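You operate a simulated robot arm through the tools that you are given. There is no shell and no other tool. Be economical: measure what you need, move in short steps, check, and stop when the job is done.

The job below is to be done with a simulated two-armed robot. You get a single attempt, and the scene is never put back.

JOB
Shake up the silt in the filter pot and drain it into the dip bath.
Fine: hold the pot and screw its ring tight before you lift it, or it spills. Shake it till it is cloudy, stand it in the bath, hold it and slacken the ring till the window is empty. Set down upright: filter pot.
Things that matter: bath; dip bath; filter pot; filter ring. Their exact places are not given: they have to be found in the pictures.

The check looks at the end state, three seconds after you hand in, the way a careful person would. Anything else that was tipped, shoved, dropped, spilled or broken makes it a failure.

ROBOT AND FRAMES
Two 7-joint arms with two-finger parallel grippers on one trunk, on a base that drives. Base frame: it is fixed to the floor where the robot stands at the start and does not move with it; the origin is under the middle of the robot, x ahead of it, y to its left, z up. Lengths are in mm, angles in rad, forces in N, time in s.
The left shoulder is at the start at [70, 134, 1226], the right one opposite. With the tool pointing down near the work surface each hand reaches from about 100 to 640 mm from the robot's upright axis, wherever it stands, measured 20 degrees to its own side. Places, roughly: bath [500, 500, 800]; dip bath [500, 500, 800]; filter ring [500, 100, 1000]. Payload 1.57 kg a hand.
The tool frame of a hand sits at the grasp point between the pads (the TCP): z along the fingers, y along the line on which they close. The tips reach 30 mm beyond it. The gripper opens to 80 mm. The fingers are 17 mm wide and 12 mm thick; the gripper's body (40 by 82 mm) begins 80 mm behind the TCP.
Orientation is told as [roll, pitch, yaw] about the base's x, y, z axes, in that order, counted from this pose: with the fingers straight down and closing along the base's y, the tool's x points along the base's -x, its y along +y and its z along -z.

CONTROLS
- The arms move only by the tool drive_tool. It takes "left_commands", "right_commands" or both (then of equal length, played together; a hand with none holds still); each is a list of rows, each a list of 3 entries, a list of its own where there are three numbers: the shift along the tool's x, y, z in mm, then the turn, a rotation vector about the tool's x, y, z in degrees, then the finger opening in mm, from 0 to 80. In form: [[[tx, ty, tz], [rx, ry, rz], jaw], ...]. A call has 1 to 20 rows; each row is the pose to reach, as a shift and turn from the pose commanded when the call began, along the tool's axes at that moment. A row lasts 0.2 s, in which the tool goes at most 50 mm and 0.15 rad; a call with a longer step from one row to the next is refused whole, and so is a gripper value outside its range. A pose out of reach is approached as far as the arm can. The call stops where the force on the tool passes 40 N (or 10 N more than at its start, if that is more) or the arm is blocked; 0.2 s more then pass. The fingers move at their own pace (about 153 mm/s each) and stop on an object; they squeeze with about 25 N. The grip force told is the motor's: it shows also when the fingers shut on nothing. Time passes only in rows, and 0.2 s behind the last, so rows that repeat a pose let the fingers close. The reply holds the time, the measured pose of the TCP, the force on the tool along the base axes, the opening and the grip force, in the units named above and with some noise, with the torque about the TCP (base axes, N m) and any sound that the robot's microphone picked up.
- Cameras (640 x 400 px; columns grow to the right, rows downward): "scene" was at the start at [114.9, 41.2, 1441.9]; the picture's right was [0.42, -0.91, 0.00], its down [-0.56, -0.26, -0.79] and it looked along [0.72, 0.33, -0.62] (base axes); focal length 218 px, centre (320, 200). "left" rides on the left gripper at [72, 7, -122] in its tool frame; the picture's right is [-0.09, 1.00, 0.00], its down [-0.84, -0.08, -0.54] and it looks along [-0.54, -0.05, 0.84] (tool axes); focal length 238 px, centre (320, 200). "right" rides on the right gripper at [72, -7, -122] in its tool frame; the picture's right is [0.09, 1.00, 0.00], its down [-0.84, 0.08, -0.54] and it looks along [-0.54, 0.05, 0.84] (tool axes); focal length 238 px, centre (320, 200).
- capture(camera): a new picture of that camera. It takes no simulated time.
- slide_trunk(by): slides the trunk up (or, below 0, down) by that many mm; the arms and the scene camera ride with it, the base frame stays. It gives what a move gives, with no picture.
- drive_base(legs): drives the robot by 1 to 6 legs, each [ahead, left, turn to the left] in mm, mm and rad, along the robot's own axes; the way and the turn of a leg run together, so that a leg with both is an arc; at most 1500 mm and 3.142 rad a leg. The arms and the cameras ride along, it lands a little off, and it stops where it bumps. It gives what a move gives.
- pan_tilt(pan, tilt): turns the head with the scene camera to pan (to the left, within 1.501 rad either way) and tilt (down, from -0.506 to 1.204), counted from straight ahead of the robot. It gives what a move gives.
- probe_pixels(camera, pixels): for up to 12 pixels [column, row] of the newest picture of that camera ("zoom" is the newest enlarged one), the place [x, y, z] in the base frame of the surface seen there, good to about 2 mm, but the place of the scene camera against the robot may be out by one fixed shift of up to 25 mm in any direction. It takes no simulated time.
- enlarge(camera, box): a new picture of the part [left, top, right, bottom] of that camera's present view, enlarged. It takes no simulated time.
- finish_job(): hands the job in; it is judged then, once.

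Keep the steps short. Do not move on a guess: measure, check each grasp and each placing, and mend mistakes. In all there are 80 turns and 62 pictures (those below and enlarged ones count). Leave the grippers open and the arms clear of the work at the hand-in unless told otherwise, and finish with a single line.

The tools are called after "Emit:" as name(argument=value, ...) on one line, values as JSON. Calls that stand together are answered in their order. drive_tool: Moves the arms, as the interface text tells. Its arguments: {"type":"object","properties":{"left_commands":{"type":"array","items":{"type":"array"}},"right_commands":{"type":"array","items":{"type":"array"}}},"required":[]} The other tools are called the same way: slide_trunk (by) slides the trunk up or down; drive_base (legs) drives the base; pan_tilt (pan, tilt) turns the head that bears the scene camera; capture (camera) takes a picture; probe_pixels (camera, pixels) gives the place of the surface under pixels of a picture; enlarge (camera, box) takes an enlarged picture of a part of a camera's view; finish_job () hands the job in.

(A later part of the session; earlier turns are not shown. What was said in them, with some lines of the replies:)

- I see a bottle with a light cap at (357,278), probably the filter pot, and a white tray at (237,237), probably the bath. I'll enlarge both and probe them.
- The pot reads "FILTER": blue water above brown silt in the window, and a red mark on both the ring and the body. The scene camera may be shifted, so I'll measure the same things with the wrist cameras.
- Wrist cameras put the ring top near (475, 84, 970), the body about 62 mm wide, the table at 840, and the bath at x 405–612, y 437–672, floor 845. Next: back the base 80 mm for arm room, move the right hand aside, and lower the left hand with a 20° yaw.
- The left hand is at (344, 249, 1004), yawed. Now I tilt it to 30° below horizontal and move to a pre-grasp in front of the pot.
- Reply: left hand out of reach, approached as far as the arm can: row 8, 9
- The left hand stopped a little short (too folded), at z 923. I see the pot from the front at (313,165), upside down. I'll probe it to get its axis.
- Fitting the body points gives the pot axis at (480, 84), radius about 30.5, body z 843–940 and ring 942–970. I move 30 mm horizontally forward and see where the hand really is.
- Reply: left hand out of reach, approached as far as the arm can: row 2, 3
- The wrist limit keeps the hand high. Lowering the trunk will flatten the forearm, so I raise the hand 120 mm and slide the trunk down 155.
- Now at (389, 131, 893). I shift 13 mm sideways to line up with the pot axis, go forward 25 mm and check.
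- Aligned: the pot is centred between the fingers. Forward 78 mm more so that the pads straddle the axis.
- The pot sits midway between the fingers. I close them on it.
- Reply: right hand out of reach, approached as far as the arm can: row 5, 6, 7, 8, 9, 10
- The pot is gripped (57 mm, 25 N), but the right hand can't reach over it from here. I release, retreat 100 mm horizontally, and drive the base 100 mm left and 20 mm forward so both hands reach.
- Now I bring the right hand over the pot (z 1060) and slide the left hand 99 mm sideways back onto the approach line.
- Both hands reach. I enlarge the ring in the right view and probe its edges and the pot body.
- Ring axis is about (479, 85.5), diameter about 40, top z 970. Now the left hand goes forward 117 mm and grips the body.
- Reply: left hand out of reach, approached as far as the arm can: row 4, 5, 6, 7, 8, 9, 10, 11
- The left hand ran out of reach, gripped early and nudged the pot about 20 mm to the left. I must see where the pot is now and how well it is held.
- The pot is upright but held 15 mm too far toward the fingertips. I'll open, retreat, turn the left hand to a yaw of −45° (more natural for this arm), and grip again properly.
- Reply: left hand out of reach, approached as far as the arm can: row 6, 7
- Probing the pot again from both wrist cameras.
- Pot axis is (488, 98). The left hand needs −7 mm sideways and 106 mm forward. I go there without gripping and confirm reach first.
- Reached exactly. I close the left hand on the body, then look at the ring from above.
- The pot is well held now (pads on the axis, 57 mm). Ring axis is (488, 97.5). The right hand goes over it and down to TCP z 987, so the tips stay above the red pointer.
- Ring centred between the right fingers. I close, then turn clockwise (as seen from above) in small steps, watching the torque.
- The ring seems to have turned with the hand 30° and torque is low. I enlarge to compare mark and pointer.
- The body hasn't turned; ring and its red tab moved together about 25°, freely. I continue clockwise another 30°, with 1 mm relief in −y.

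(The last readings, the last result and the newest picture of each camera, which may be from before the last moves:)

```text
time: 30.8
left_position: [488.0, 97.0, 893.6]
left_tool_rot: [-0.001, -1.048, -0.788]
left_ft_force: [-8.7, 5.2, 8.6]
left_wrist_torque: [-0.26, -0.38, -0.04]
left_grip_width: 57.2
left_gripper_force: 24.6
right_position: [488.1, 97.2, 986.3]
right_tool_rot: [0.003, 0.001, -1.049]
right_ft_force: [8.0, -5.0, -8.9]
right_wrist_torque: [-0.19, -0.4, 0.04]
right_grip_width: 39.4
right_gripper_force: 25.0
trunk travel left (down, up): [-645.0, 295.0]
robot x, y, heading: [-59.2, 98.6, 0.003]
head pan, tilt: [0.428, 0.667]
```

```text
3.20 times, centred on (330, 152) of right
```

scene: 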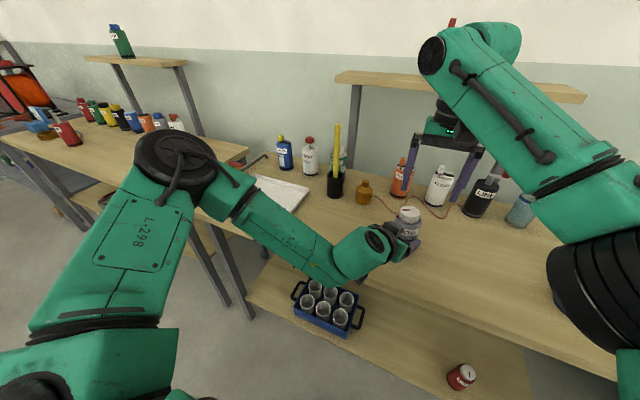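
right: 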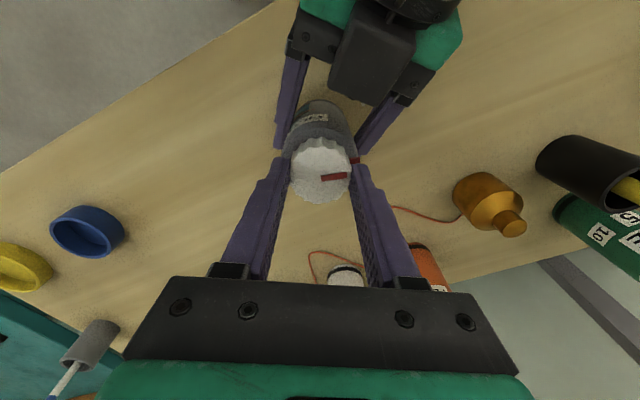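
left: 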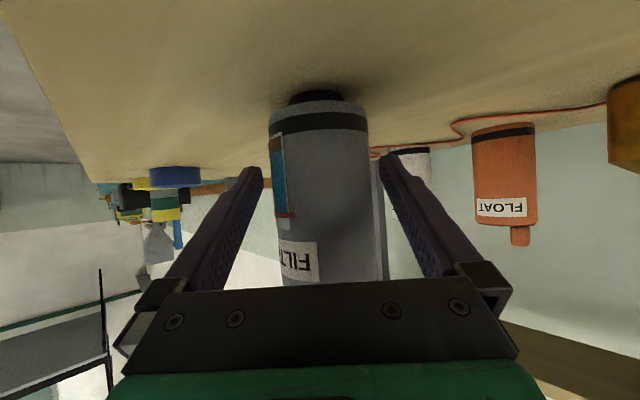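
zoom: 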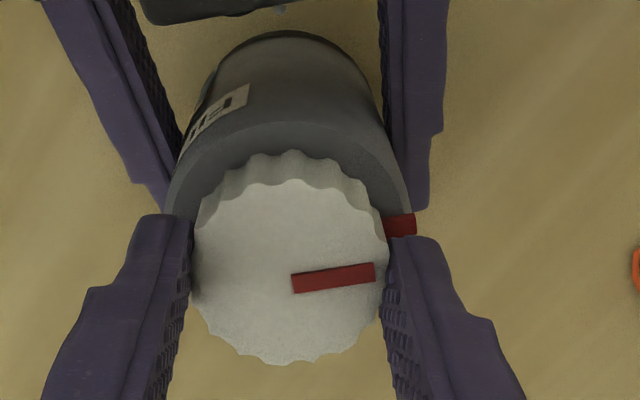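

The ring follows freely (torque z 0.04) and draws the hand down (−9 N): the thread is advancing. I continue 30° more and follow it down about 1 mm.

Emit:
drive_tool(right_commands=[[[0, 0, 0.7], [0, 0, 6], 30], [[0, 0, 1], [0, 0, 12], 30], [[0, 0, 1.2], [0, 0, 18], 30], [[0, 0, 1.5], [0, 0, 24], 30], [[0, 0, 1.7], [0, 0, 30], 30]])

Emit:
drive_tool(right_commands=[[[0, 0, 0.3], [0, 0, 6], 30], [[0, 0, 0.5], [0, 0, 12], 30], [[0, 0, 0.7], [0, 0, 18], 30], [[0, 0, 0.8], [0, 0, 24], 30], [[0, 0, 1], [0, 0, 30], 30]])

Emit:
enlarge(camera="right", box=[270, 90, 390, 215])

```text
time: 32.0
left_position: [486.8, 99.0, 893.5]
left_tool_rot: [-0.001, -1.046, -0.788]
left_ft_force: [-3.7, -3.4, 0.2]
left_wrist_torque: [-0.03, -0.39, -0.07]
left_grip_width: 56.9
left_gripper_force: 25.1
right_position: [486.7, 96.9, 987.1]
right_tool_rot: [0.004, 0.004, -1.573]
right_ft_force: [8.1, 2.0, 9.8]
right_wrist_torque: [0.26, -0.35, 0.06]
right_grip_width: 39.7
right_gripper_force: 24.9
trunk travel left (down, up): [-645.0, 295.0]
robot x, y, heading: [-59.0, 100.0, -0.005]
head pan, tilt: [0.428, 0.667]
```

```text
time: 33.2
left_position: [486.3, 98.6, 893.8]
left_tool_rot: [-0.002, -1.045, -0.785]
left_ft_force: [-3.8, -2.6, -2.5]
left_wrist_torque: [0.11, 0.23, -0.53]
left_grip_width: 57.1
left_gripper_force: 25.1
right_position: [486.8, 95.3, 985.4]
right_tool_rot: [0.0, 0.002, -2.098]
right_ft_force: [2.5, 2.1, 8.3]
right_wrist_torque: [-0.02, -0.25, 0.5]
right_grip_width: 40.6
right_gripper_force: 24.7
trunk travel left (down, up): [-645.0, 295.0]
robot x, y, heading: [-57.9, 100.7, 0.001]
head pan, tilt: [0.428, 0.667]
```

```text
3.20 times, centred on (330, 152) of right
```

zoom: 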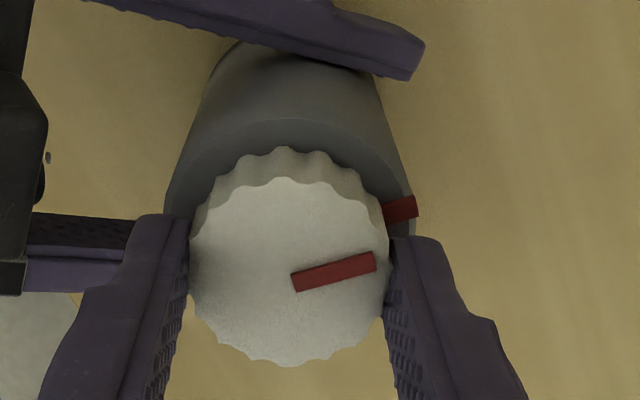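

Torque has risen to 0.5 N m and the ring slipped a few degrees in the fingers: it has come up tight. One more 10° nudge to confirm.

Emit:
drive_tool(right_commands=[[[0, 0, 0], [0, 0, 5], 30], [[0, 0, 0], [0, 0, 10], 30], [[0, 0, 0], [0, 0, 10], 30]])

Emit:
enlarge(camera="right", box=[270, 90, 390, 215])

Emit:
capture(camera="left")

```text
time: 34.0
left_position: [488.6, 99.1, 895.1]
left_tool_rot: [0.0, -1.049, -0.78]
left_ft_force: [16.7, 10.8, 2.1]
left_wrist_torque: [-0.75, 0.43, 0.14]
left_grip_width: 57.6
left_gripper_force: 25.1
right_position: [498.0, 97.5, 984.7]
right_tool_rot: [-0.002, -0.006, -2.274]
right_ft_force: [-15.8, -11.5, -1.4]
right_wrist_torque: [-0.26, 1.03, -0.04]
right_grip_width: 40.9
right_gripper_force: 25.6
right hand out of reach, approached as far as the arm can: row 1, 2, 3
trunk travel left (down, up): [-645.0, 295.0]
robot x, y, heading: [-58.4, 100.0, 0.002]
head pan, tilt: [0.428, 0.667]
```

```text
3.20 times, centred on (330, 152) of right
```

zoom: 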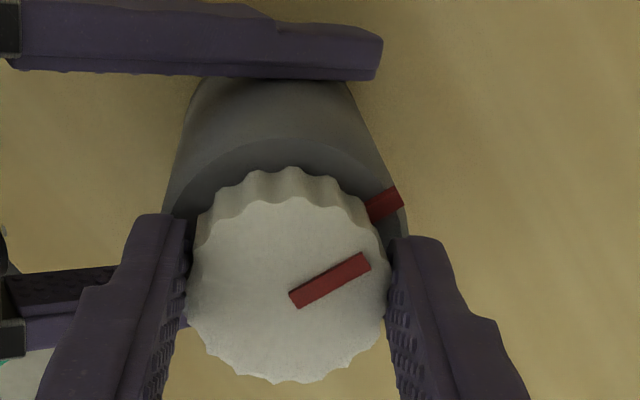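

```text
27 pictures are left
```

left: 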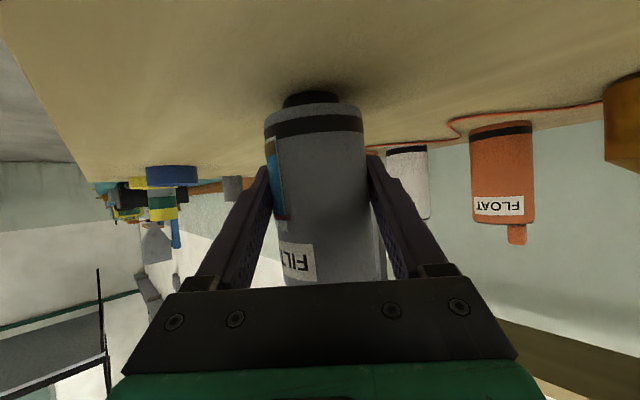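

The ring no longer turns (it slips), so it's tight; the wrist also ran into its limit and pulls sideways, so I open the right hand now, rise 100 mm and unwind the wrist.

Emit:
drive_tool(right_commands=[[[0, 0, 0], [0, 0, 0], 80], [[0, 0, 0], [0, 0, 0], 80], [[0, 0, -30], [0, 0, 0], 80], [[0, 0, -65], [0, 0, -8], 80], [[0, 0, -100], [0, 0, -16], 80], [[0, 0, -110], [0, 0, -24], 80], [[0, 0, -110], [0, 0, -32], 80], [[0, 0, -110], [0, 0, -40], 80], [[0, 0, -110], [0, 0, -48], 80], [[0, 0, -110], [0, 0, -56], 80], [[0, 0, -110], [0, 0, -64], 80], [[0, 0, -110], [0, 0, -72], 80], [[0, 0, -110], [0, 0, -80], 80], [[0, 0, -110], [0, 0, -88], 80], [[0, 0, -110], [0, 0, -96], 80], [[0, 0, -110], [0, 0, -104], 80], [[0, 0, -110], [0, 0, -112], 80], [[0, 0, -110], [0, 0, -120], 80], [[0, 0, -110], [0, 0, -130], 80]])

Emit:
capture(camera="right")

```text
refused: row 19 steps farther than a row can; nothing moved
```

```text
26 pictures are left
```

right: 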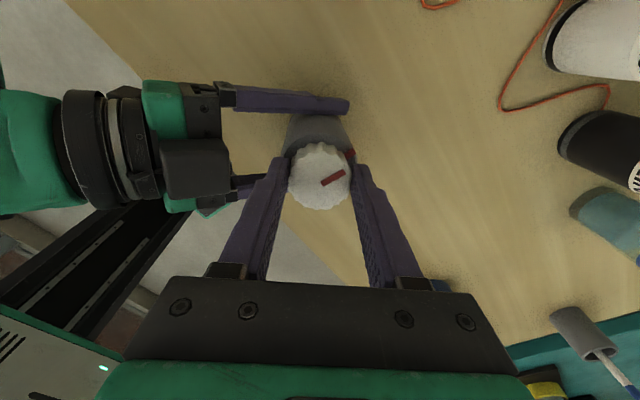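

The last step was too big (10°), so I resend it with 8° steps.

Emit:
drive_tool(right_commands=[[[0, 0, 0], [0, 0, 0], 80], [[0, 0, 0], [0, 0, 0], 80], [[0, 0, -30], [0, 0, 0], 80], [[0, 0, -65], [0, 0, -8], 80], [[0, 0, -100], [0, 0, -16], 80], [[0, 0, -110], [0, 0, -24], 80], [[0, 0, -110], [0, 0, -32], 80], [[0, 0, -110], [0, 0, -40], 80], [[0, 0, -110], [0, 0, -48], 80], [[0, 0, -110], [0, 0, -56], 80], [[0, 0, -110], [0, 0, -64], 80], [[0, 0, -110], [0, 0, -72], 80], [[0, 0, -110], [0, 0, -80], 80], [[0, 0, -110], [0, 0, -88], 80], [[0, 0, -110], [0, 0, -96], 80], [[0, 0, -110], [0, 0, -104], 80], [[0, 0, -110], [0, 0, -112], 80], [[0, 0, -110], [0, 0, -120], 80], [[0, 0, -110], [0, 0, -128], 80]])

Emit:
capture(camera="right")

```text
time: 38.0
left_position: [485.5, 98.9, 893.1]
left_tool_rot: [0.0, -1.046, -0.788]
left_ft_force: [-0.1, 1.6, 3.9]
left_wrist_torque: [0.02, -0.05, 0.02]
left_grip_width: 57.1
left_gripper_force: 25.1
right_position: [468.7, 90.5, 1093.1]
right_tool_rot: [0.001, -0.002, -0.033]
right_ft_force: [0.1, -0.3, -0.4]
right_wrist_torque: [-0.01, 0.0, 0.0]
right_grip_width: 80.0
right_gripper_force: 0.0
right hand out of reach, approached as far as the arm can: row 4, 5, 6, 7, 8, 9, 10, 11, 12, 13, 14, 15, 16, 17, 18, 19
trunk travel left (down, up): [-645.0, 295.0]
robot x, y, heading: [-58.3, 99.1, -0.002]
head pan, tilt: [0.428, 0.667]
```

```text
25 pictures are left
```

right: 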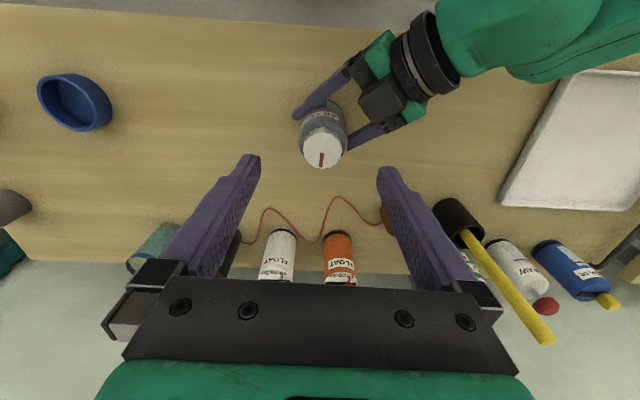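

The pot is upright and the ring's mark has turned about 95°, tight. I move the right hand aside, and lift the pot 100 mm slowly.

Emit:
drive_tool(right_commands=[[[15, -35, 0], [0, 0, 0], 80], [[30, -70, 0], [0, 0, 0], 80], [[50, -105, 0], [0, 0, 0], 80], [[70, -140, 0], [0, 0, 0], 80], [[90, -175, 0], [0, 0, 0], 80], [[110, -200, 0], [0, 0, 0], 80]])

Emit:
drive_tool(left_commands=[[[-8.7, 0, -5], [0, 0, 0], 50], [[-26, 0, -15], [0, 0, 0], 50], [[-43, 0, -25], [0, 0, 0], 50], [[-61, 0, -35], [0, 0, 0], 50], [[-78, 0, -45], [0, 0, 0], 50], [[-95, 0, -55], [0, 0, 0], 50], [[-95, 0, -55], [0, 0, 0], 50]])

Emit:
capture(camera="scene")

```text
time: 39.4
left_position: [487.3, 98.4, 892.9]
left_tool_rot: [0.002, -1.048, -0.787]
left_ft_force: [1.0, 0.1, 3.1]
left_wrist_torque: [-0.02, -0.09, 0.05]
left_grip_width: 56.8
left_gripper_force: 25.4
right_position: [478.6, 25.3, 1094.0]
right_tool_rot: [0.003, 0.006, -0.036]
right_ft_force: [0.0, -0.1, -0.4]
right_wrist_torque: [0.0, -0.03, 0.01]
right_grip_width: 79.8
right_gripper_force: 0.0
right hand out of reach, approached as far as the arm can: row 1, 2, 3, 4, 5, 6
trunk travel left (down, up): [-645.0, 295.0]
robot x, y, heading: [-62.8, 95.8, 0.004]
head pan, tilt: [0.428, 0.667]
```

```text
time: 41.0
left_position: [488.2, 98.1, 1006.4]
left_tool_rot: [0.001, -1.05, -0.787]
left_ft_force: [0.1, 0.5, -1.9]
left_wrist_torque: [0.01, 0.02, -0.01]
left_grip_width: 57.4
left_gripper_force: 20.1
right_position: [480.7, 24.5, 1092.8]
right_tool_rot: [-0.004, 0.009, -0.036]
right_ft_force: [0.4, -0.4, 1.5]
right_wrist_torque: [0.02, 0.01, 0.01]
right_grip_width: 79.8
right_gripper_force: 0.1
trunk travel left (down, up): [-645.0, 295.0]
robot x, y, heading: [-56.5, 100.2, -0.003]
head pan, tilt: [0.428, 0.667]
```

```text
24 pictures are left
```

scene: 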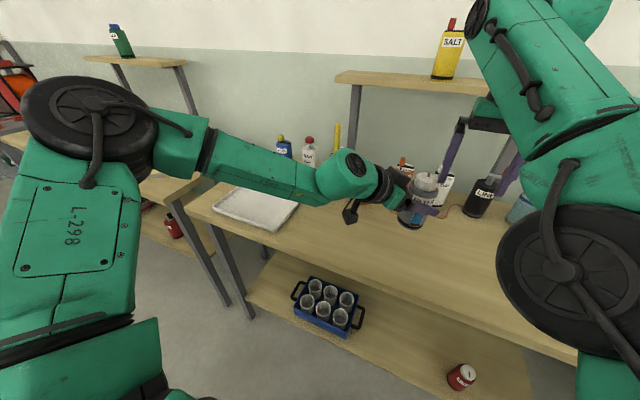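

The pot is lifted (about 0.2 kg) but the right hand hardly moved and is close to it. I first move the pot away (−30 x, +70 y), then free the right hand.

Emit:
drive_tool(left_commands=[[[9, 7, -15], [0, 0, 0], 50], [[18, 14, -31], [0, 0, 0], 50], [[27, 21, -46], [0, 0, 0], 50], [[35.4, 28.3, -61.2], [0, 0, 0], 50], [[35.4, 28.3, -61.2], [0, 0, 0], 50]])

Emit:
drive_tool(right_commands=[[[20, -20, 15], [0, 0, 0], 80], [[40, -40, 30], [0, 0, 0], 80], [[60, -60, 45], [0, 0, 0], 80], [[80, -80, 60], [0, 0, 0], 80], [[80, -110, 60], [0, 0, 0], 80], [[80, -140, 60], [0, 0, 0], 80]])

Emit:
capture(camera="left")

```text
time: 42.2
left_position: [456.5, 168.2, 1003.0]
left_tool_rot: [-0.003, -1.046, -0.786]
left_ft_force: [-0.5, 0.1, -0.9]
left_wrist_torque: [0.02, -0.03, -0.04]
left_grip_width: 57.0
left_gripper_force: 25.5
right_position: [480.2, 23.9, 1095.5]
right_tool_rot: [0.0, 0.006, -0.034]
right_ft_force: [1.4, 0.5, -0.4]
right_wrist_torque: [0.0, 0.03, 0.01]
right_grip_width: 79.8
right_gripper_force: 0.1
trunk travel left (down, up): [-645.0, 295.0]
robot x, y, heading: [-56.5, 97.4, -0.007]
head pan, tilt: [0.428, 0.667]
```

```text
time: 43.6
left_position: [457.3, 168.9, 1002.3]
left_tool_rot: [-0.002, -1.048, -0.785]
left_ft_force: [0.6, 0.1, -1.1]
left_wrist_torque: [0.01, 0.03, -0.04]
left_grip_width: 57.2
left_gripper_force: 25.0
right_position: [482.5, 16.3, 1094.5]
right_tool_rot: [0.001, 0.007, -0.034]
right_ft_force: [0.5, 0.7, -0.5]
right_wrist_torque: [0.01, 0.0, 0.0]
right_grip_width: 80.1
right_gripper_force: 0.1
right hand out of reach, approached as far as the arm can: row 1, 2, 3, 4, 5, 6
trunk travel left (down, up): [-645.0, 295.0]
robot x, y, heading: [-59.3, 102.0, 0.003]
head pan, tilt: [0.428, 0.667]
```

```text
23 pictures are left
```

left: 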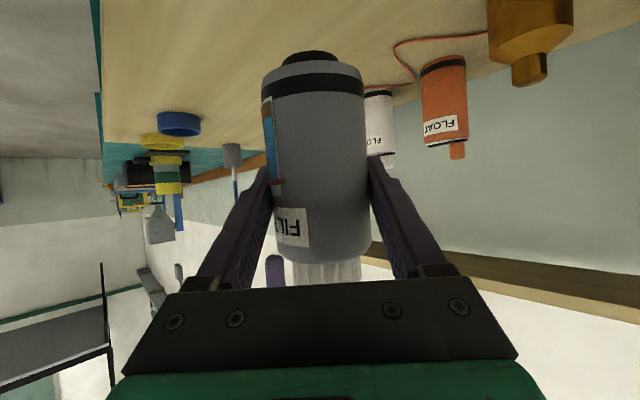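

The right arm is stuck near a joint limit. I try a small −y move together with a clockwise turn.

Emit:
drive_tool(right_commands=[[[0, 0, 0], [0, 0, 8], 80], [[0, -10, 0], [0, 0, 16], 80], [[0, -25, 0], [0, 0, 24], 80], [[0, -40, 0], [0, 0, 32], 80], [[0, -60, 0], [0, 0, 40], 80]])

```text
time: 44.8
left_position: [456.9, 167.3, 1002.7]
left_tool_rot: [0.001, -1.045, -0.786]
left_ft_force: [0.2, -0.7, -1.2]
left_wrist_torque: [0.0, 0.02, 0.02]
left_grip_width: 56.7
left_gripper_force: 24.3
right_position: [492.8, -43.5, 1096.7]
right_tool_rot: [-0.003, 0.004, -0.736]
right_ft_force: [0.1, -1.0, -0.8]
right_wrist_torque: [-0.02, 0.04, 0.02]
right_grip_width: 80.0
right_gripper_force: 0.1
right hand out of reach, approached as far as the arm can: row 3, 4, 5
trunk travel left (down, up): [-645.0, 295.0]
robot x, y, heading: [-62.9, 99.7, 0.001]
head pan, tilt: [0.428, 0.667]
```

Right hand is now clear of the pot. Now shake the pot: alternating vertical strokes of ±20 mm with sideways moves.

Emit:
drive_tool(left_commands=[[[-34, 0, -20], [0, 0, 0], 50], [[0, 0, 0], [0, 0, 0], 50], [[-34, 0, -20], [0, 0, 0], 50], [[0, 0, 0], [0, 0, 0], 50], [[-34, 0, -20], [0, 0, 0], 50], [[0, 0, 0], [0, 0, 0], 50], [[-34, 0, -20], [0, 0, 0], 50], [[0, 0, 0], [0, 0, 0], 50], [[-34, 0, -20], [0, 0, 0], 50], [[0, 0, 0], [0, 0, 0], 50], [[0, 40, 0], [0, 0, 0], 50], [[0, 0, 0], [0, 0, 0], 50], [[0, 40, 0], [0, 0, 0], 50], [[0, 0, 0], [0, 0, 0], 50], [[0, 40, 0], [0, 0, 0], 50], [[0, 0, 0], [0, 0, 0], 50], [[0, 40, 0], [0, 0, 0], 50], [[0, 0, 0], [0, 0, 0], 50], [[0, 0, 0], [0, 0, 0], 50]])

Emit:
enlarge(camera="left", box=[220, 40, 400, 270])

```text
time: 48.8
left_position: [457.6, 169.8, 1003.2]
left_tool_rot: [-0.001, -1.047, -0.786]
left_ft_force: [-0.8, 0.5, -1.1]
left_wrist_torque: [-0.02, 0.0, 0.02]
left_grip_width: 57.2
left_gripper_force: 24.6
right_position: [492.9, -41.4, 1094.4]
right_tool_rot: [-0.002, 0.005, -0.734]
right_ft_force: [-0.2, 0.5, 0.4]
right_wrist_torque: [0.03, -0.02, 0.02]
right_grip_width: 79.8
right_gripper_force: 0.1
trunk travel left (down, up): [-645.0, 295.0]
robot x, y, heading: [-58.4, 100.8, 0.002]
head pan, tilt: [0.428, 0.667]
```

```text
1.74 times, centred on (310, 155) of left
```

zoom: 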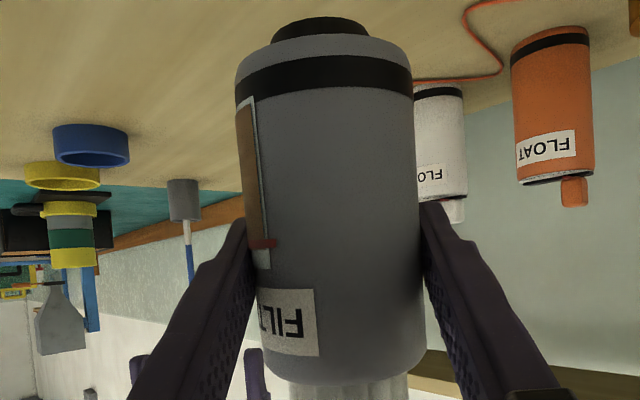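

The window is now brown throughout: cloudy. Before driving left to the bath I look left to check that the way is free.

Emit:
pan_tilt(pan=0.9, tilt=0.8)

Emit:
capture(camera="scene")

```text
time: 49.7
left_position: [457.5, 169.0, 1003.5]
left_tool_rot: [-0.001, -1.048, -0.786]
left_ft_force: [-0.3, 0.4, -1.1]
left_wrist_torque: [-0.03, 0.01, 0.01]
left_grip_width: 57.0
left_gripper_force: 25.4
right_position: [493.3, -41.2, 1095.1]
right_tool_rot: [-0.002, 0.005, -0.731]
right_ft_force: [0.2, -0.3, 0.1]
right_wrist_torque: [0.01, -0.04, 0.02]
right_grip_width: 80.0
right_gripper_force: 0.0
trunk travel left (down, up): [-645.0, 295.0]
robot x, y, heading: [-54.2, 106.7, -0.004]
head pan, tilt: [0.901, 0.799]
```

```text
21 pictures are left
```

scene: 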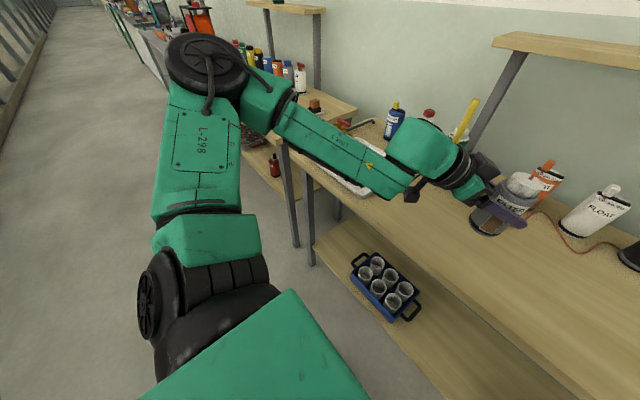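

The benches are in line and the floor is free on the left. I drive 400 mm left and 15 mm ahead, pot held high.

Emit:
drive_base(legs=[[0, 200, 0], [0, 200, 0], [15, 0, 0]])

Emit:
capture(camera="left")

Emit:
capture(camera="right")

```text
time: 52.9
left_position: [469.7, 569.8, 1005.8]
left_tool_rot: [0.005, -1.049, -0.79]
left_ft_force: [-0.1, -0.5, -0.6]
left_wrist_torque: [0.05, 0.01, 0.01]
left_grip_width: 57.2
left_gripper_force: 25.1
right_position: [504.8, 358.5, 1097.6]
right_tool_rot: [0.0, 0.001, -0.734]
right_ft_force: [0.0, 0.5, 0.3]
right_wrist_torque: [0.01, 0.0, -0.01]
right_grip_width: 79.9
right_gripper_force: 0.0
trunk travel left (down, up): [-645.0, 295.0]
robot x, y, heading: [-44.5, 501.8, -0.0]
head pan, tilt: [0.901, 0.799]
```

```text
20 pictures are left
```

left: 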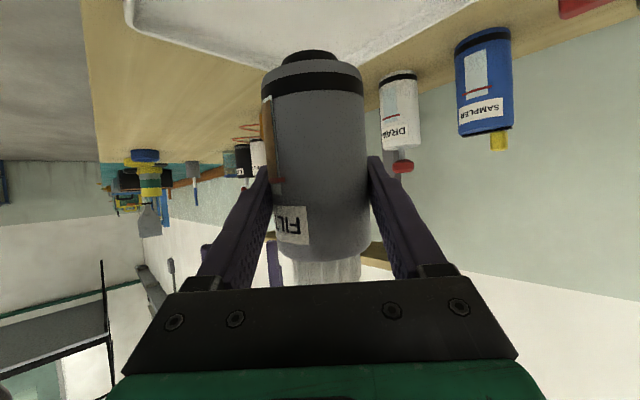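

```text
19 pictures are left
```

right: 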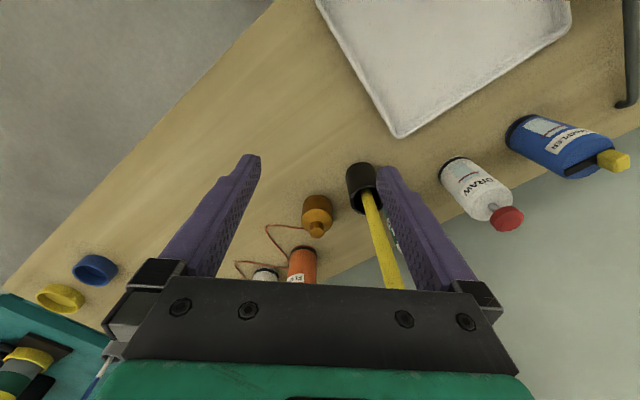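

The pot is over the bath side. I move it horizontally to above (505, 510), then lower to 5 mm above the bath floor.

Emit:
drive_tool(left_commands=[[[-11, -6, 19], [0, 0, 0], 50], [[-22, -12, 38], [0, 0, 0], 50], [[-33.6, -17.7, 58.1], [0, 0, 0], 50], [[-33.6, -17.7, 58.1], [0, 0, 0], 50], [[-16, -17.7, 68], [0, 0, 0], 50], [[1.4, -17.7, 78], [0, 0, 0], 50], [[19, -17.7, 88], [0, 0, 0], 50], [[35, -17.7, 98], [0, 0, 0], 50], [[51, -17.7, 107], [0, 0, 0], 50], [[51, -17.7, 107], [0, 0, 0], 50]])

Emit:
capture(camera="left")

```text
time: 55.1
left_position: [507.4, 511.8, 908.1]
left_tool_rot: [0.004, -1.052, -0.79]
left_ft_force: [-1.9, 1.2, 11.8]
left_wrist_torque: [-0.01, 0.09, -0.05]
left_grip_width: 56.9
left_gripper_force: 24.9
right_position: [506.0, 359.5, 1096.8]
right_tool_rot: [0.0, 0.002, -0.735]
right_ft_force: [0.5, -0.8, -0.8]
right_wrist_torque: [0.0, 0.01, -0.02]
right_grip_width: 80.0
right_gripper_force: 0.1
trunk travel left (down, up): [-645.0, 295.0]
robot x, y, heading: [-44.3, 503.0, -0.001]
head pan, tilt: [0.901, 0.799]
```

```text
18 pictures are left
```

left: 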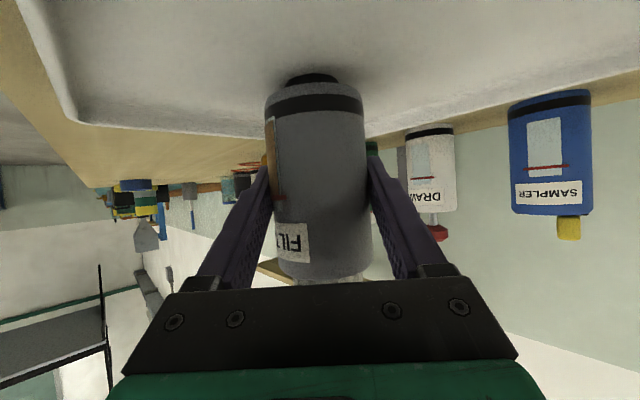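

The pot touched down in the bath (12 N upward at z 908), standing upright on the floor of the bath. Now the right hand lowers to 1060, turns clockwise to leave room for unscrewing, and moves above the ring.

Emit:
drive_tool(right_commands=[[[0, 0, 18], [0, 0, 8], 80], [[0, 0, 37], [0, 0, 16], 80], [[20, 22, 37], [0, 0, 24], 80], [[40, 45, 37], [0, 0, 32], 80], [[60, 68, 37], [0, 0, 40], 80], [[80, 90, 37], [0, 0, 48], 80], [[101, 113.6, 37], [0, 0, 56], 80], [[101, 113.6, 37], [0, 0, 64], 80], [[101, 113.6, 37], [0, 0, 64], 80]])

Emit:
capture(camera="right")

```text
time: 57.1
left_position: [507.0, 511.0, 906.9]
left_tool_rot: [0.001, -1.051, -0.789]
left_ft_force: [-1.2, 2.3, 17.2]
left_wrist_torque: [-0.04, -0.02, 0.01]
left_grip_width: 57.2
left_gripper_force: 25.1
right_position: [494.0, 504.0, 1060.1]
right_tool_rot: [0.003, 0.0, -1.853]
right_ft_force: [0.0, 0.1, -0.6]
right_wrist_torque: [-0.02, -0.03, 0.0]
right_grip_width: 79.9
right_gripper_force: 0.0
right hand out of reach, approached as far as the arm can: row 1, 2, 3, 4, 6, 7, 8, 9
trunk travel left (down, up): [-645.0, 295.0]
robot x, y, heading: [-42.3, 502.2, -0.001]
head pan, tilt: [0.901, 0.799]
```

```text
17 pictures are left
```

right: 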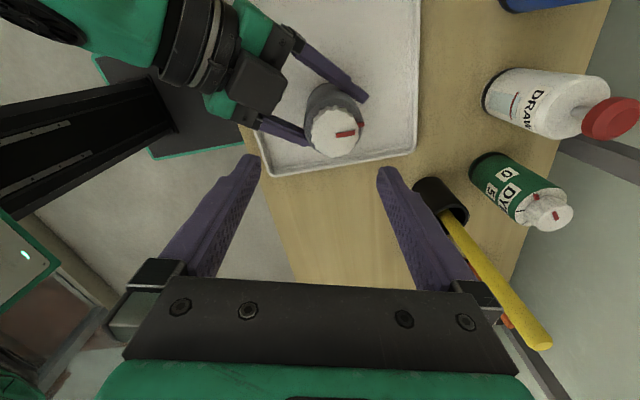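

Over the bath. I probe the ring to centre the right hand accurately.

Emit:
enlarge(camera="right", box=[284, 75, 390, 175])

Emit:
probe_pixels(camera="right", pixels=[[334, 135], [334, 154], [313, 133], [352, 139], [334, 115], [322, 150], [345, 152]])

```text
4.00 times, centred on (337, 125) of right
```

zoom: 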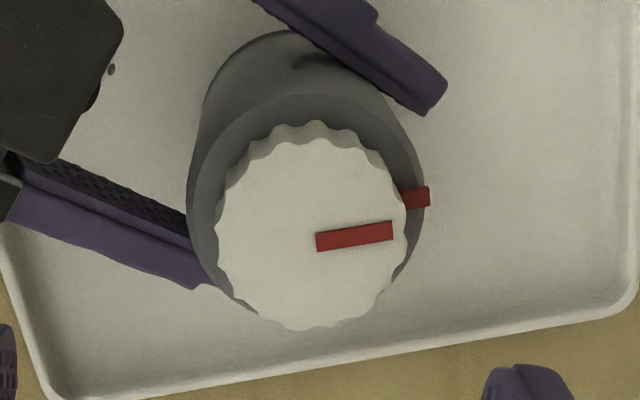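

```text
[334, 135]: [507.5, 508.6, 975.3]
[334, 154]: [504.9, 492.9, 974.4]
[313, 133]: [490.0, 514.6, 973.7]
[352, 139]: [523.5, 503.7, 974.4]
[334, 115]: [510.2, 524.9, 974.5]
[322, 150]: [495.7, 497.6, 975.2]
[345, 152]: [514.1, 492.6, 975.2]
```

Ring axis (507.5, 510), top z 975. I centre and descend to z 991 with open fingers.

Emit:
drive_tool(right_commands=[[[3, 4, 10], [0, 0, 0], 80], [[6, 8, 25], [0, 0, 0], 80], [[9.5, 11.3, 35], [0, 0, 0], 80], [[9.5, 11.3, 35], [0, 0, 0], 80]])

```text
time: 58.1
left_position: [506.4, 510.2, 908.2]
left_tool_rot: [0.003, -1.049, -0.792]
left_ft_force: [-1.7, 2.1, 16.8]
left_wrist_torque: [0.01, 0.01, -0.03]
left_grip_width: 57.0
left_gripper_force: 24.6
right_position: [505.3, 508.7, 1023.6]
right_tool_rot: [0.0, 0.0, -1.851]
right_ft_force: [-1.0, -0.4, -0.1]
right_wrist_torque: [0.01, 0.02, 0.02]
right_grip_width: 79.9
right_gripper_force: 0.2
trunk travel left (down, up): [-645.0, 295.0]
robot x, y, heading: [-44.3, 503.5, -0.002]
head pan, tilt: [0.901, 0.799]
```

Nearly centred; I descend the last 32 mm with a 2 mm correction and close on the ring.

Emit:
drive_tool(right_commands=[[[1.8, 1.5, 10], [0, 0, 0], 80], [[1.8, 1.5, 22], [0, 0, 0], 80], [[1.8, 1.5, 32], [0, 0, 0], 80], [[1.8, 1.5, 32], [0, 0, 0], 55], [[1.8, 1.5, 32], [0, 0, 0], 30], [[1.8, 1.5, 32], [0, 0, 0], 30], [[1.8, 1.5, 32], [0, 0, 0], 30]])

Emit:
capture(camera="right")

```text
time: 59.7
left_position: [505.8, 511.4, 907.1]
left_tool_rot: [0.002, -1.05, -0.789]
left_ft_force: [2.2, 0.0, 14.6]
left_wrist_torque: [-0.01, 0.08, -0.03]
left_grip_width: 57.0
left_gripper_force: 24.5
right_position: [510.0, 511.9, 992.3]
right_tool_rot: [-0.001, 0.0, -1.852]
right_ft_force: [-4.7, 0.9, -0.7]
right_wrist_torque: [0.04, 0.19, 0.01]
right_grip_width: 39.5
right_gripper_force: 24.2
trunk travel left (down, up): [-645.0, 295.0]
robot x, y, heading: [-45.0, 503.3, -0.001]
head pan, tilt: [0.901, 0.799]
```

```text
15 pictures are left
```

right: 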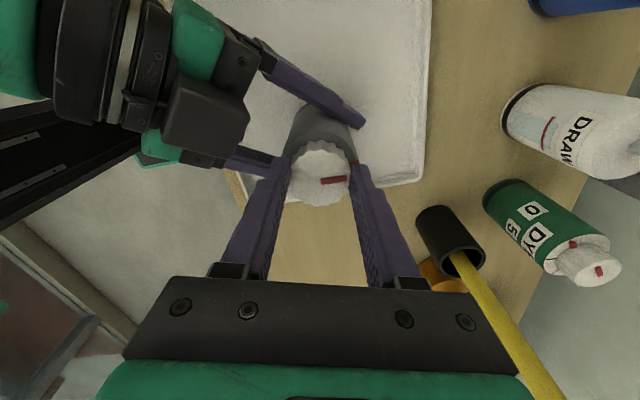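

Good grip (39.5 mm). Now I turn counter-clockwise 48°, rising slightly with the thread.

Emit:
drive_tool(right_commands=[[[0, 0, 0], [0, 0, -6], 30], [[0, 0, -0.3], [0, 0, -12], 30], [[0, 0, -0.5], [0, 0, -18], 30], [[0, 0, -0.7], [0, 0, -24], 30], [[0, 0, -0.9], [0, 0, -30], 30], [[0, 0, -1.1], [0, 0, -36], 30], [[0, 0, -1.3], [0, 0, -42], 30], [[0, 0, -1.5], [0, 0, -48], 30]])

Emit:
enlarge(camera="right", box=[260, 90, 390, 215])

Emit:
enlarge(camera="left", box=[230, 60, 400, 270])

```text
time: 61.5
left_position: [507.7, 512.5, 906.7]
left_tool_rot: [0.004, -1.051, -0.787]
left_ft_force: [16.5, -1.4, 14.1]
left_wrist_torque: [-0.1, 0.5, 0.06]
left_grip_width: 57.3
left_gripper_force: 24.9
right_position: [511.0, 511.4, 991.3]
right_tool_rot: [-0.004, 0.005, -1.01]
right_ft_force: [-17.1, 2.9, -4.8]
right_wrist_torque: [0.33, 0.88, -0.05]
right_grip_width: 39.4
right_gripper_force: 24.9
trunk travel left (down, up): [-645.0, 295.0]
robot x, y, heading: [-40.1, 503.6, -0.003]
head pan, tilt: [0.901, 0.799]
```

```text
3.20 times, centred on (325, 152) of right
```

zoom: 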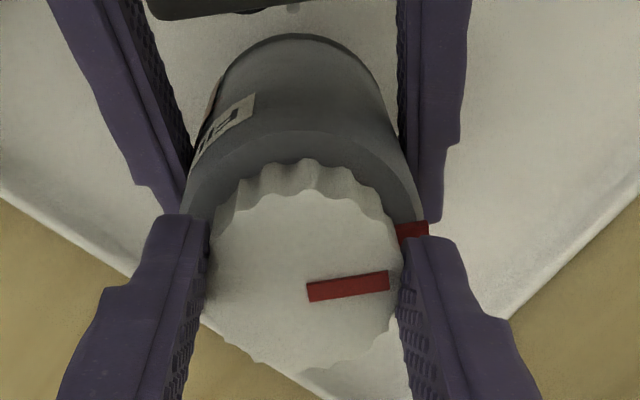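

```text
1.90 times, centred on (315, 165) of left
```

zoom: 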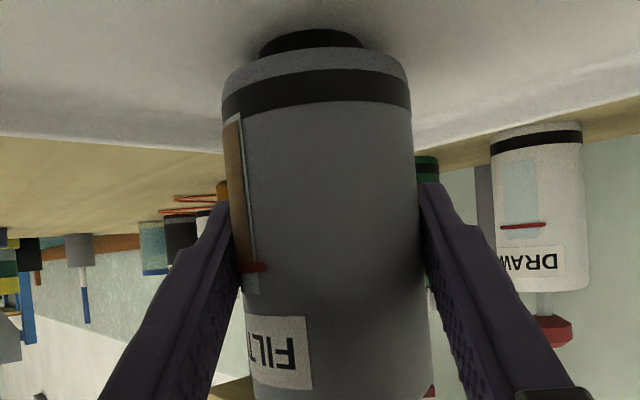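

The ring turned with the hand (48°), window still full. There is a 17 N side load, so I ease 2.5 mm in −x and continue 48° more.

Emit:
drive_tool(right_commands=[[[0.7, -1, 0], [0, 0, -6], 30], [[1.3, -2.1, 0], [0, 0, -12], 30], [[1.3, -2.1, -0.3], [0, 0, -18], 30], [[1.3, -2.1, -0.5], [0, 0, -24], 30], [[1.3, -2.1, -0.7], [0, 0, -30], 30], [[1.3, -2.1, -0.9], [0, 0, -36], 30], [[1.3, -2.1, -1.1], [0, 0, -42], 30], [[1.3, -2.1, -1.3], [0, 0, -48], 30]])

Emit:
enlarge(camera="left", box=[230, 60, 400, 270])

```text
time: 63.3
left_position: [508.5, 512.6, 906.5]
left_tool_rot: [0.0, -1.049, -0.786]
left_ft_force: [2.4, 13.8, 19.8]
left_wrist_torque: [-0.62, 0.02, 0.12]
left_grip_width: 57.4
left_gripper_force: 25.2
right_position: [508.6, 511.1, 992.5]
right_tool_rot: [-0.002, 0.004, -0.175]
right_ft_force: [-2.2, -13.2, -16.1]
right_wrist_torque: [-0.45, 0.24, -0.07]
right_grip_width: 39.7
right_gripper_force: 25.7
trunk travel left (down, up): [-645.0, 295.0]
robot x, y, heading: [-42.0, 501.5, 0.003]
head pan, tilt: [0.901, 0.799]
```

```text
1.90 times, centred on (315, 165) of left
```

zoom: 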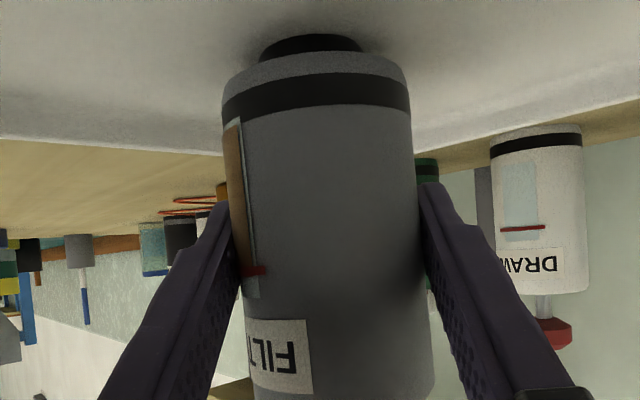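

Still full; ring turned 96° in total. I lower 1 mm, ease 1.5 mm in −y, and continue another 42°.

Emit:
drive_tool(right_commands=[[[0, -1, 0.6], [0, 0, -6], 30], [[0, -1.5, 1], [0, 0, -12], 30], [[0, -1.5, 1], [0, 0, -18], 30], [[0, -1.5, 1], [0, 0, -24], 30], [[0, -1.5, 1], [0, 0, -30], 30], [[0, -1.5, 1], [0, 0, -36], 30], [[0, -1.5, 1], [0, 0, -42], 30]])

Emit:
enlarge(camera="left", box=[230, 60, 400, 270])

```text
time: 64.9
left_position: [508.3, 511.5, 906.1]
left_tool_rot: [-0.001, -1.048, -0.785]
left_ft_force: [10.7, 14.7, 6.0]
left_wrist_torque: [-0.59, -0.08, 0.05]
left_grip_width: 57.2
left_gripper_force: 25.6
right_position: [509.3, 509.4, 993.5]
right_tool_rot: [-0.002, 0.001, 0.56]
right_ft_force: [-7.1, -14.9, 3.7]
right_wrist_torque: [-0.56, 0.29, -0.02]
right_grip_width: 39.5
right_gripper_force: 24.9
trunk travel left (down, up): [-645.0, 295.0]
robot x, y, heading: [-46.1, 502.2, -0.004]
head pan, tilt: [0.901, 0.799]
```

```text
1.90 times, centred on (315, 165) of left
```

zoom: 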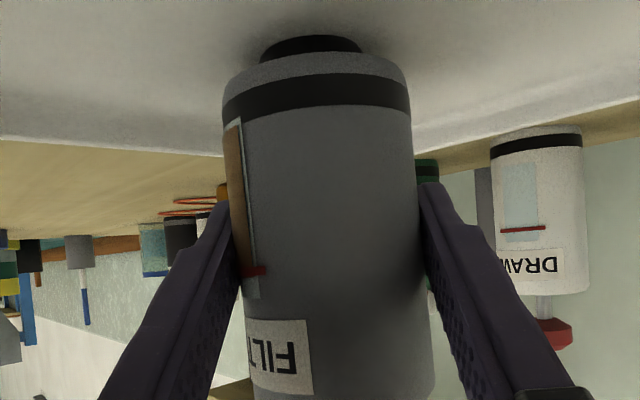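

138° and the window is still brown. I keep turning 48° more and then wait a second before looking.

Emit:
drive_tool(right_commands=[[[0, -1, 0], [0, 0, -6], 30], [[0, -1, 0], [0, 0, -12], 30], [[0, -1, 0], [0, 0, -18], 30], [[0, -1, -0.2], [0, 0, -24], 30], [[0, -1, -0.4], [0, 0, -30], 30], [[0, -1, -0.5], [0, 0, -36], 30], [[0, -1, -0.7], [0, 0, -42], 30], [[0, -1, -0.8], [0, 0, -48], 30], [[0, -1, -0.8], [0, 0, -48], 30], [[0, -1, -0.8], [0, 0, -48], 30], [[0, -1, -0.8], [0, 0, -48], 30], [[0, -1, -0.8], [0, 0, -48], 30]])

Emit:
enlarge(camera="left", box=[240, 90, 310, 240])

```text
time: 67.5
left_position: [507.1, 511.3, 904.3]
left_tool_rot: [0.0, -1.046, -0.787]
left_ft_force: [0.6, 21.0, 5.7]
left_wrist_torque: [-0.81, 0.1, 0.12]
left_grip_width: 57.4
left_gripper_force: 25.4
right_position: [509.9, 508.5, 994.0]
right_tool_rot: [0.003, 0.001, 1.394]
right_ft_force: [-0.3, -21.0, -3.3]
right_wrist_torque: [-0.91, -0.01, -0.02]
right_grip_width: 39.8
right_gripper_force: 25.0
trunk travel left (down, up): [-645.0, 295.0]
robot x, y, heading: [-44.8, 501.4, -0.001]
head pan, tilt: [0.901, 0.799]
```

```text
2.67 times, centred on (275, 165) of left
```

zoom: 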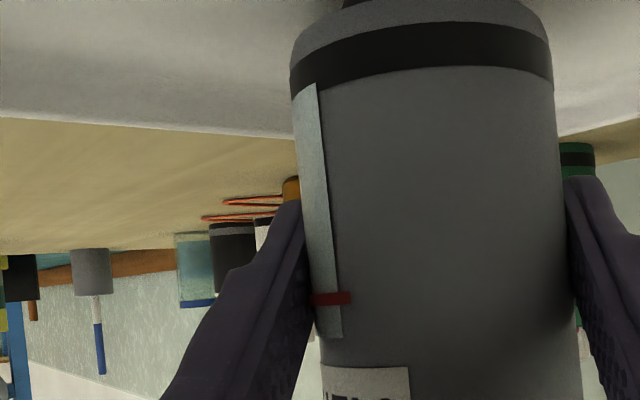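

The window is empty: drained. I open the right hand wide and rise straight up, the left still holding the pot.

Emit:
drive_tool(right_commands=[[[0, 0, 0], [0, 0, 0], 80], [[0, 0, 0], [0, 0, 0], 80], [[0, 0, 0], [0, 0, 0], 80], [[0, 0, -20], [0, 0, 0], 80], [[0, 0, -45], [0, 0, 0], 80], [[0, 0, -60], [0, 0, 0], 80]])

Emit:
capture(camera="right")

```text
time: 68.9
left_position: [507.7, 510.8, 905.3]
left_tool_rot: [0.001, -1.049, -0.788]
left_ft_force: [-0.1, 0.7, 0.1]
left_wrist_torque: [0.06, 0.04, -0.01]
left_grip_width: 57.0
left_gripper_force: 24.7
right_position: [506.2, 505.9, 1029.6]
right_tool_rot: [0.004, 0.001, 1.393]
right_ft_force: [0.8, 0.2, 0.1]
right_wrist_torque: [0.01, -0.02, -0.02]
right_grip_width: 79.9
right_gripper_force: 0.1
right hand out of reach, approached as far as the arm can: row 5, 6
trunk travel left (down, up): [-645.0, 295.0]
robot x, y, heading: [-47.8, 499.9, -0.002]
head pan, tilt: [0.901, 0.799]
```

```text
9 pictures are left
```

right: 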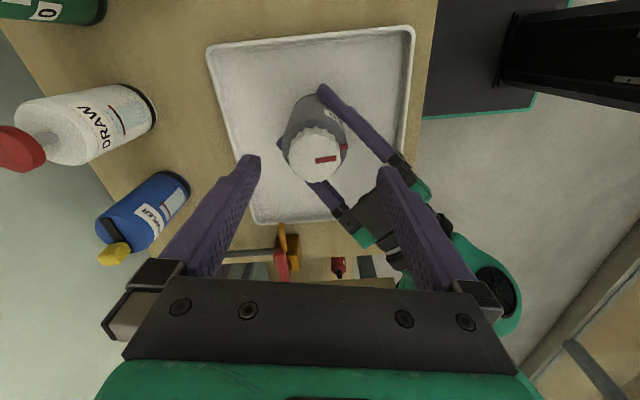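

The ring and pot look fine. I probe the ring top and bath floor beside the pot to be sure the pot stands on the floor before letting go.

Emit:
probe_pixels(camera="right", pixels=[[314, 150], [325, 158], [305, 160], [250, 120], [380, 60]])

Emit:
drive_tool(right_commands=[[[20, 0, 0], [0, 0, 8], 80], [[40, 0, 0], [0, 0, 16], 80], [[65, 0, 0], [0, 0, 24], 80], [[90, 0, 0], [0, 0, 32], 80], [[115, 0, 0], [0, 0, 40], 80], [[140, 0, 0], [0, 0, 48], 80], [[165, 0, 0], [0, 0, 56], 80], [[165, 0, 0], [0, 0, 64], 80], [[165, 0, 0], [0, 0, 72], 80]])

```text
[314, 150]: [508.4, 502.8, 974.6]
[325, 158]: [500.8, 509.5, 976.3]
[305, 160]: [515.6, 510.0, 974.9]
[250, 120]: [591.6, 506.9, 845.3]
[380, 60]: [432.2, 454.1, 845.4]
```

```text
time: 70.9
left_position: [506.7, 511.6, 906.1]
left_tool_rot: [0.0, -1.046, -0.786]
left_ft_force: [-0.5, 2.1, 3.1]
left_wrist_torque: [0.14, -0.01, 0.05]
left_grip_width: 57.0
left_gripper_force: 24.8
right_position: [486.5, 315.8, 1053.7]
right_tool_rot: [0.008, 0.011, 0.127]
right_ft_force: [0.2, 0.1, 0.1]
right_wrist_torque: [0.02, 0.0, 0.02]
right_grip_width: 80.0
right_gripper_force: 0.0
right hand out of reach, approached as far as the arm can: row 1, 2, 3, 4, 5, 6, 7, 8, 9
trunk travel left (down, up): [-645.0, 295.0]
robot x, y, heading: [-43.1, 503.0, -0.003]
head pan, tilt: [0.901, 0.799]
```

The ring top is at 975 and the floor at 845, so the pot stands on the bath floor. Right hand is clear. I ease the left down 0.7 mm, open it, and withdraw along the finger axis.

Emit:
drive_tool(left_commands=[[[0.6, 0, 0.3], [0, 0, 0], 50], [[0.6, 0, 0.3], [0, 0, 0], 65], [[0.6, 0, 0.3], [0, 0, 0], 80], [[0.6, 0, 0.3], [0, 0, 0], 80], [[0, 0, -15], [0, 0, 0], 80], [[0, 0, -40], [0, 0, 0], 80], [[0, 0, -70], [0, 0, 0], 80], [[0, 0, -105], [0, 0, 0], 80], [[0, 0, -105], [0, 0, 0], 80]])

Emit:
capture(camera="left")

Emit:
capture(camera="right")

```text
time: 72.9
left_position: [444.5, 574.8, 957.6]
left_tool_rot: [-0.003, -1.046, -0.785]
left_ft_force: [0.2, 0.5, -0.1]
left_wrist_torque: [0.01, 0.01, 0.01]
left_grip_width: 80.0
left_gripper_force: 0.0
right_position: [487.0, 315.1, 1056.3]
right_tool_rot: [0.014, 0.003, 0.126]
right_ft_force: [0.1, 0.7, 0.6]
right_wrist_torque: [-0.01, -0.04, 0.04]
right_grip_width: 79.9
right_gripper_force: 0.0
trunk travel left (down, up): [-645.0, 295.0]
robot x, y, heading: [-42.5, 499.9, -0.002]
head pan, tilt: [0.901, 0.799]
```

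```text
8 pictures are left
```

left: 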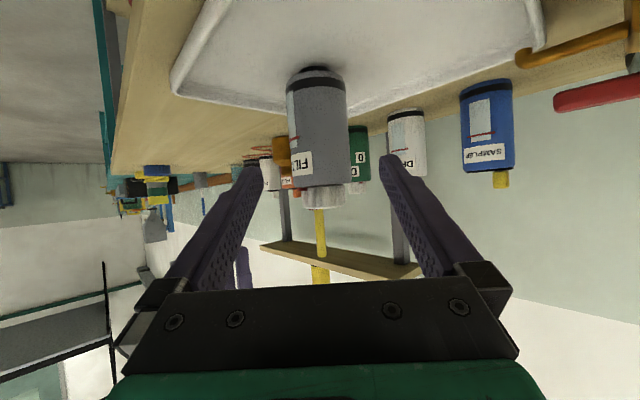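

```text
7 pictures are left
```

right: 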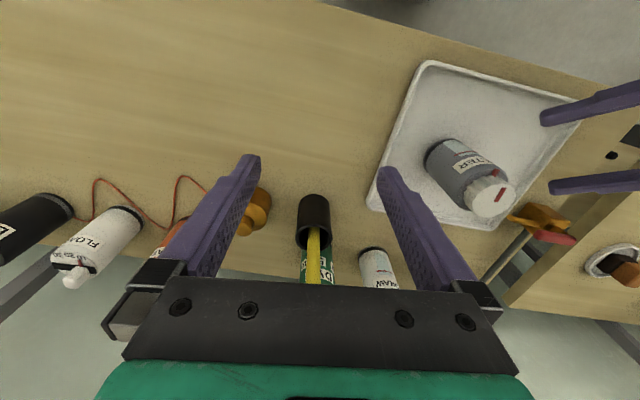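

The pot stands upright in the bath, window pale. I raise the left hand 60 mm, then back the base off 250 mm so both arms are clear.

Emit:
drive_tool(left_commands=[[[-17, 0, -10], [0, 0, 0], 80], [[-35, 0, -20], [0, 0, 0], 80], [[-52, 0, -30], [0, 0, 0], 80]])

Emit:
drive_base(legs=[[-250, 0, 0]])

Emit:
pan_tilt(pan=0.0, tilt=0.55)

Emit:
capture(camera="scene")

Emit:
enlarge(camera="left", box=[200, 20, 440, 220])

```text
time: 73.7
left_position: [442.9, 574.4, 1017.5]
left_tool_rot: [0.002, -1.046, -0.789]
left_ft_force: [-0.4, 0.4, -0.4]
left_wrist_torque: [0.01, -0.02, -0.01]
left_grip_width: 80.0
left_gripper_force: 0.1
right_position: [488.2, 314.5, 1057.7]
right_tool_rot: [0.011, 0.002, 0.127]
right_ft_force: [0.5, 0.4, 0.2]
right_wrist_torque: [-0.02, 0.0, 0.03]
right_grip_width: 79.8
right_gripper_force: 0.1
trunk travel left (down, up): [-645.0, 295.0]
robot x, y, heading: [-46.8, 499.6, -0.0]
head pan, tilt: [0.901, 0.799]
```

```text
time: 75.5
left_position: [196.0, 576.1, 1017.7]
left_tool_rot: [-0.003, -1.048, -0.783]
left_ft_force: [-0.9, 0.3, 0.1]
left_wrist_torque: [0.0, 0.03, 0.0]
left_grip_width: 80.0
left_gripper_force: 0.1
right_position: [240.6, 317.6, 1056.3]
right_tool_rot: [0.013, 0.004, 0.128]
right_ft_force: [-0.9, -0.4, 0.6]
right_wrist_torque: [0.03, 0.02, 0.0]
right_grip_width: 79.8
right_gripper_force: 0.0
trunk travel left (down, up): [-645.0, 295.0]
robot x, y, heading: [-289.2, 502.4, -0.001]
head pan, tilt: [0.901, 0.799]
```

```text
time: 76.7
left_position: [195.3, 576.1, 1018.8]
left_tool_rot: [-0.002, -1.046, -0.786]
left_ft_force: [0.3, 0.5, 0.2]
left_wrist_torque: [0.04, 0.0, -0.01]
left_grip_width: 80.0
left_gripper_force: 0.1
right_position: [238.8, 314.7, 1056.3]
right_tool_rot: [0.013, 0.002, 0.128]
right_ft_force: [0.2, -0.2, -0.6]
right_wrist_torque: [0.04, 0.0, -0.02]
right_grip_width: 79.9
right_gripper_force: 0.0
trunk travel left (down, up): [-645.0, 295.0]
robot x, y, heading: [-293.3, 503.1, 0.005]
head pan, tilt: [0.0, 0.55]
```

```text
6 pictures are left
```

scene: 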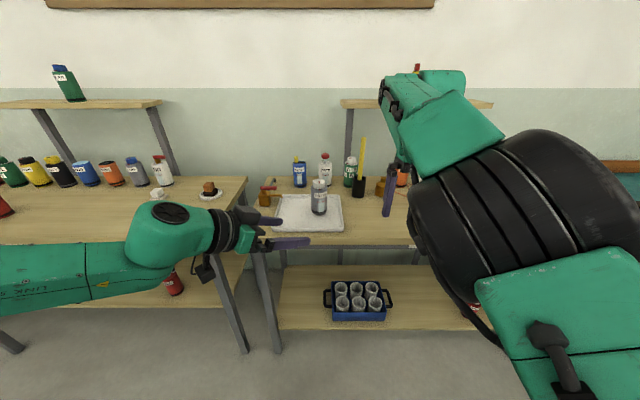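

```text
2.00 times, centred on (320, 120) of left
```

zoom: 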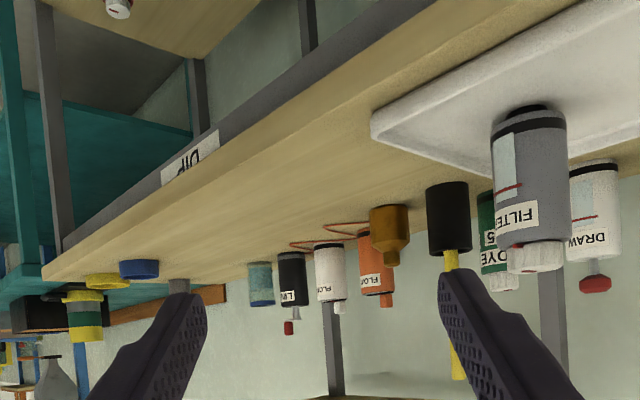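

The window is empty and pale, the pot stands upright in the bath with the ring on, nothing else has moved, and both hands are open and clear. I hand in.

Emit:
finish_job()

```text
The job is handed in.
```

The filter pot was screwed tight, shaken cloudy and drained into the dip bath; it stands upright there with an empty window, and the job is handed in.
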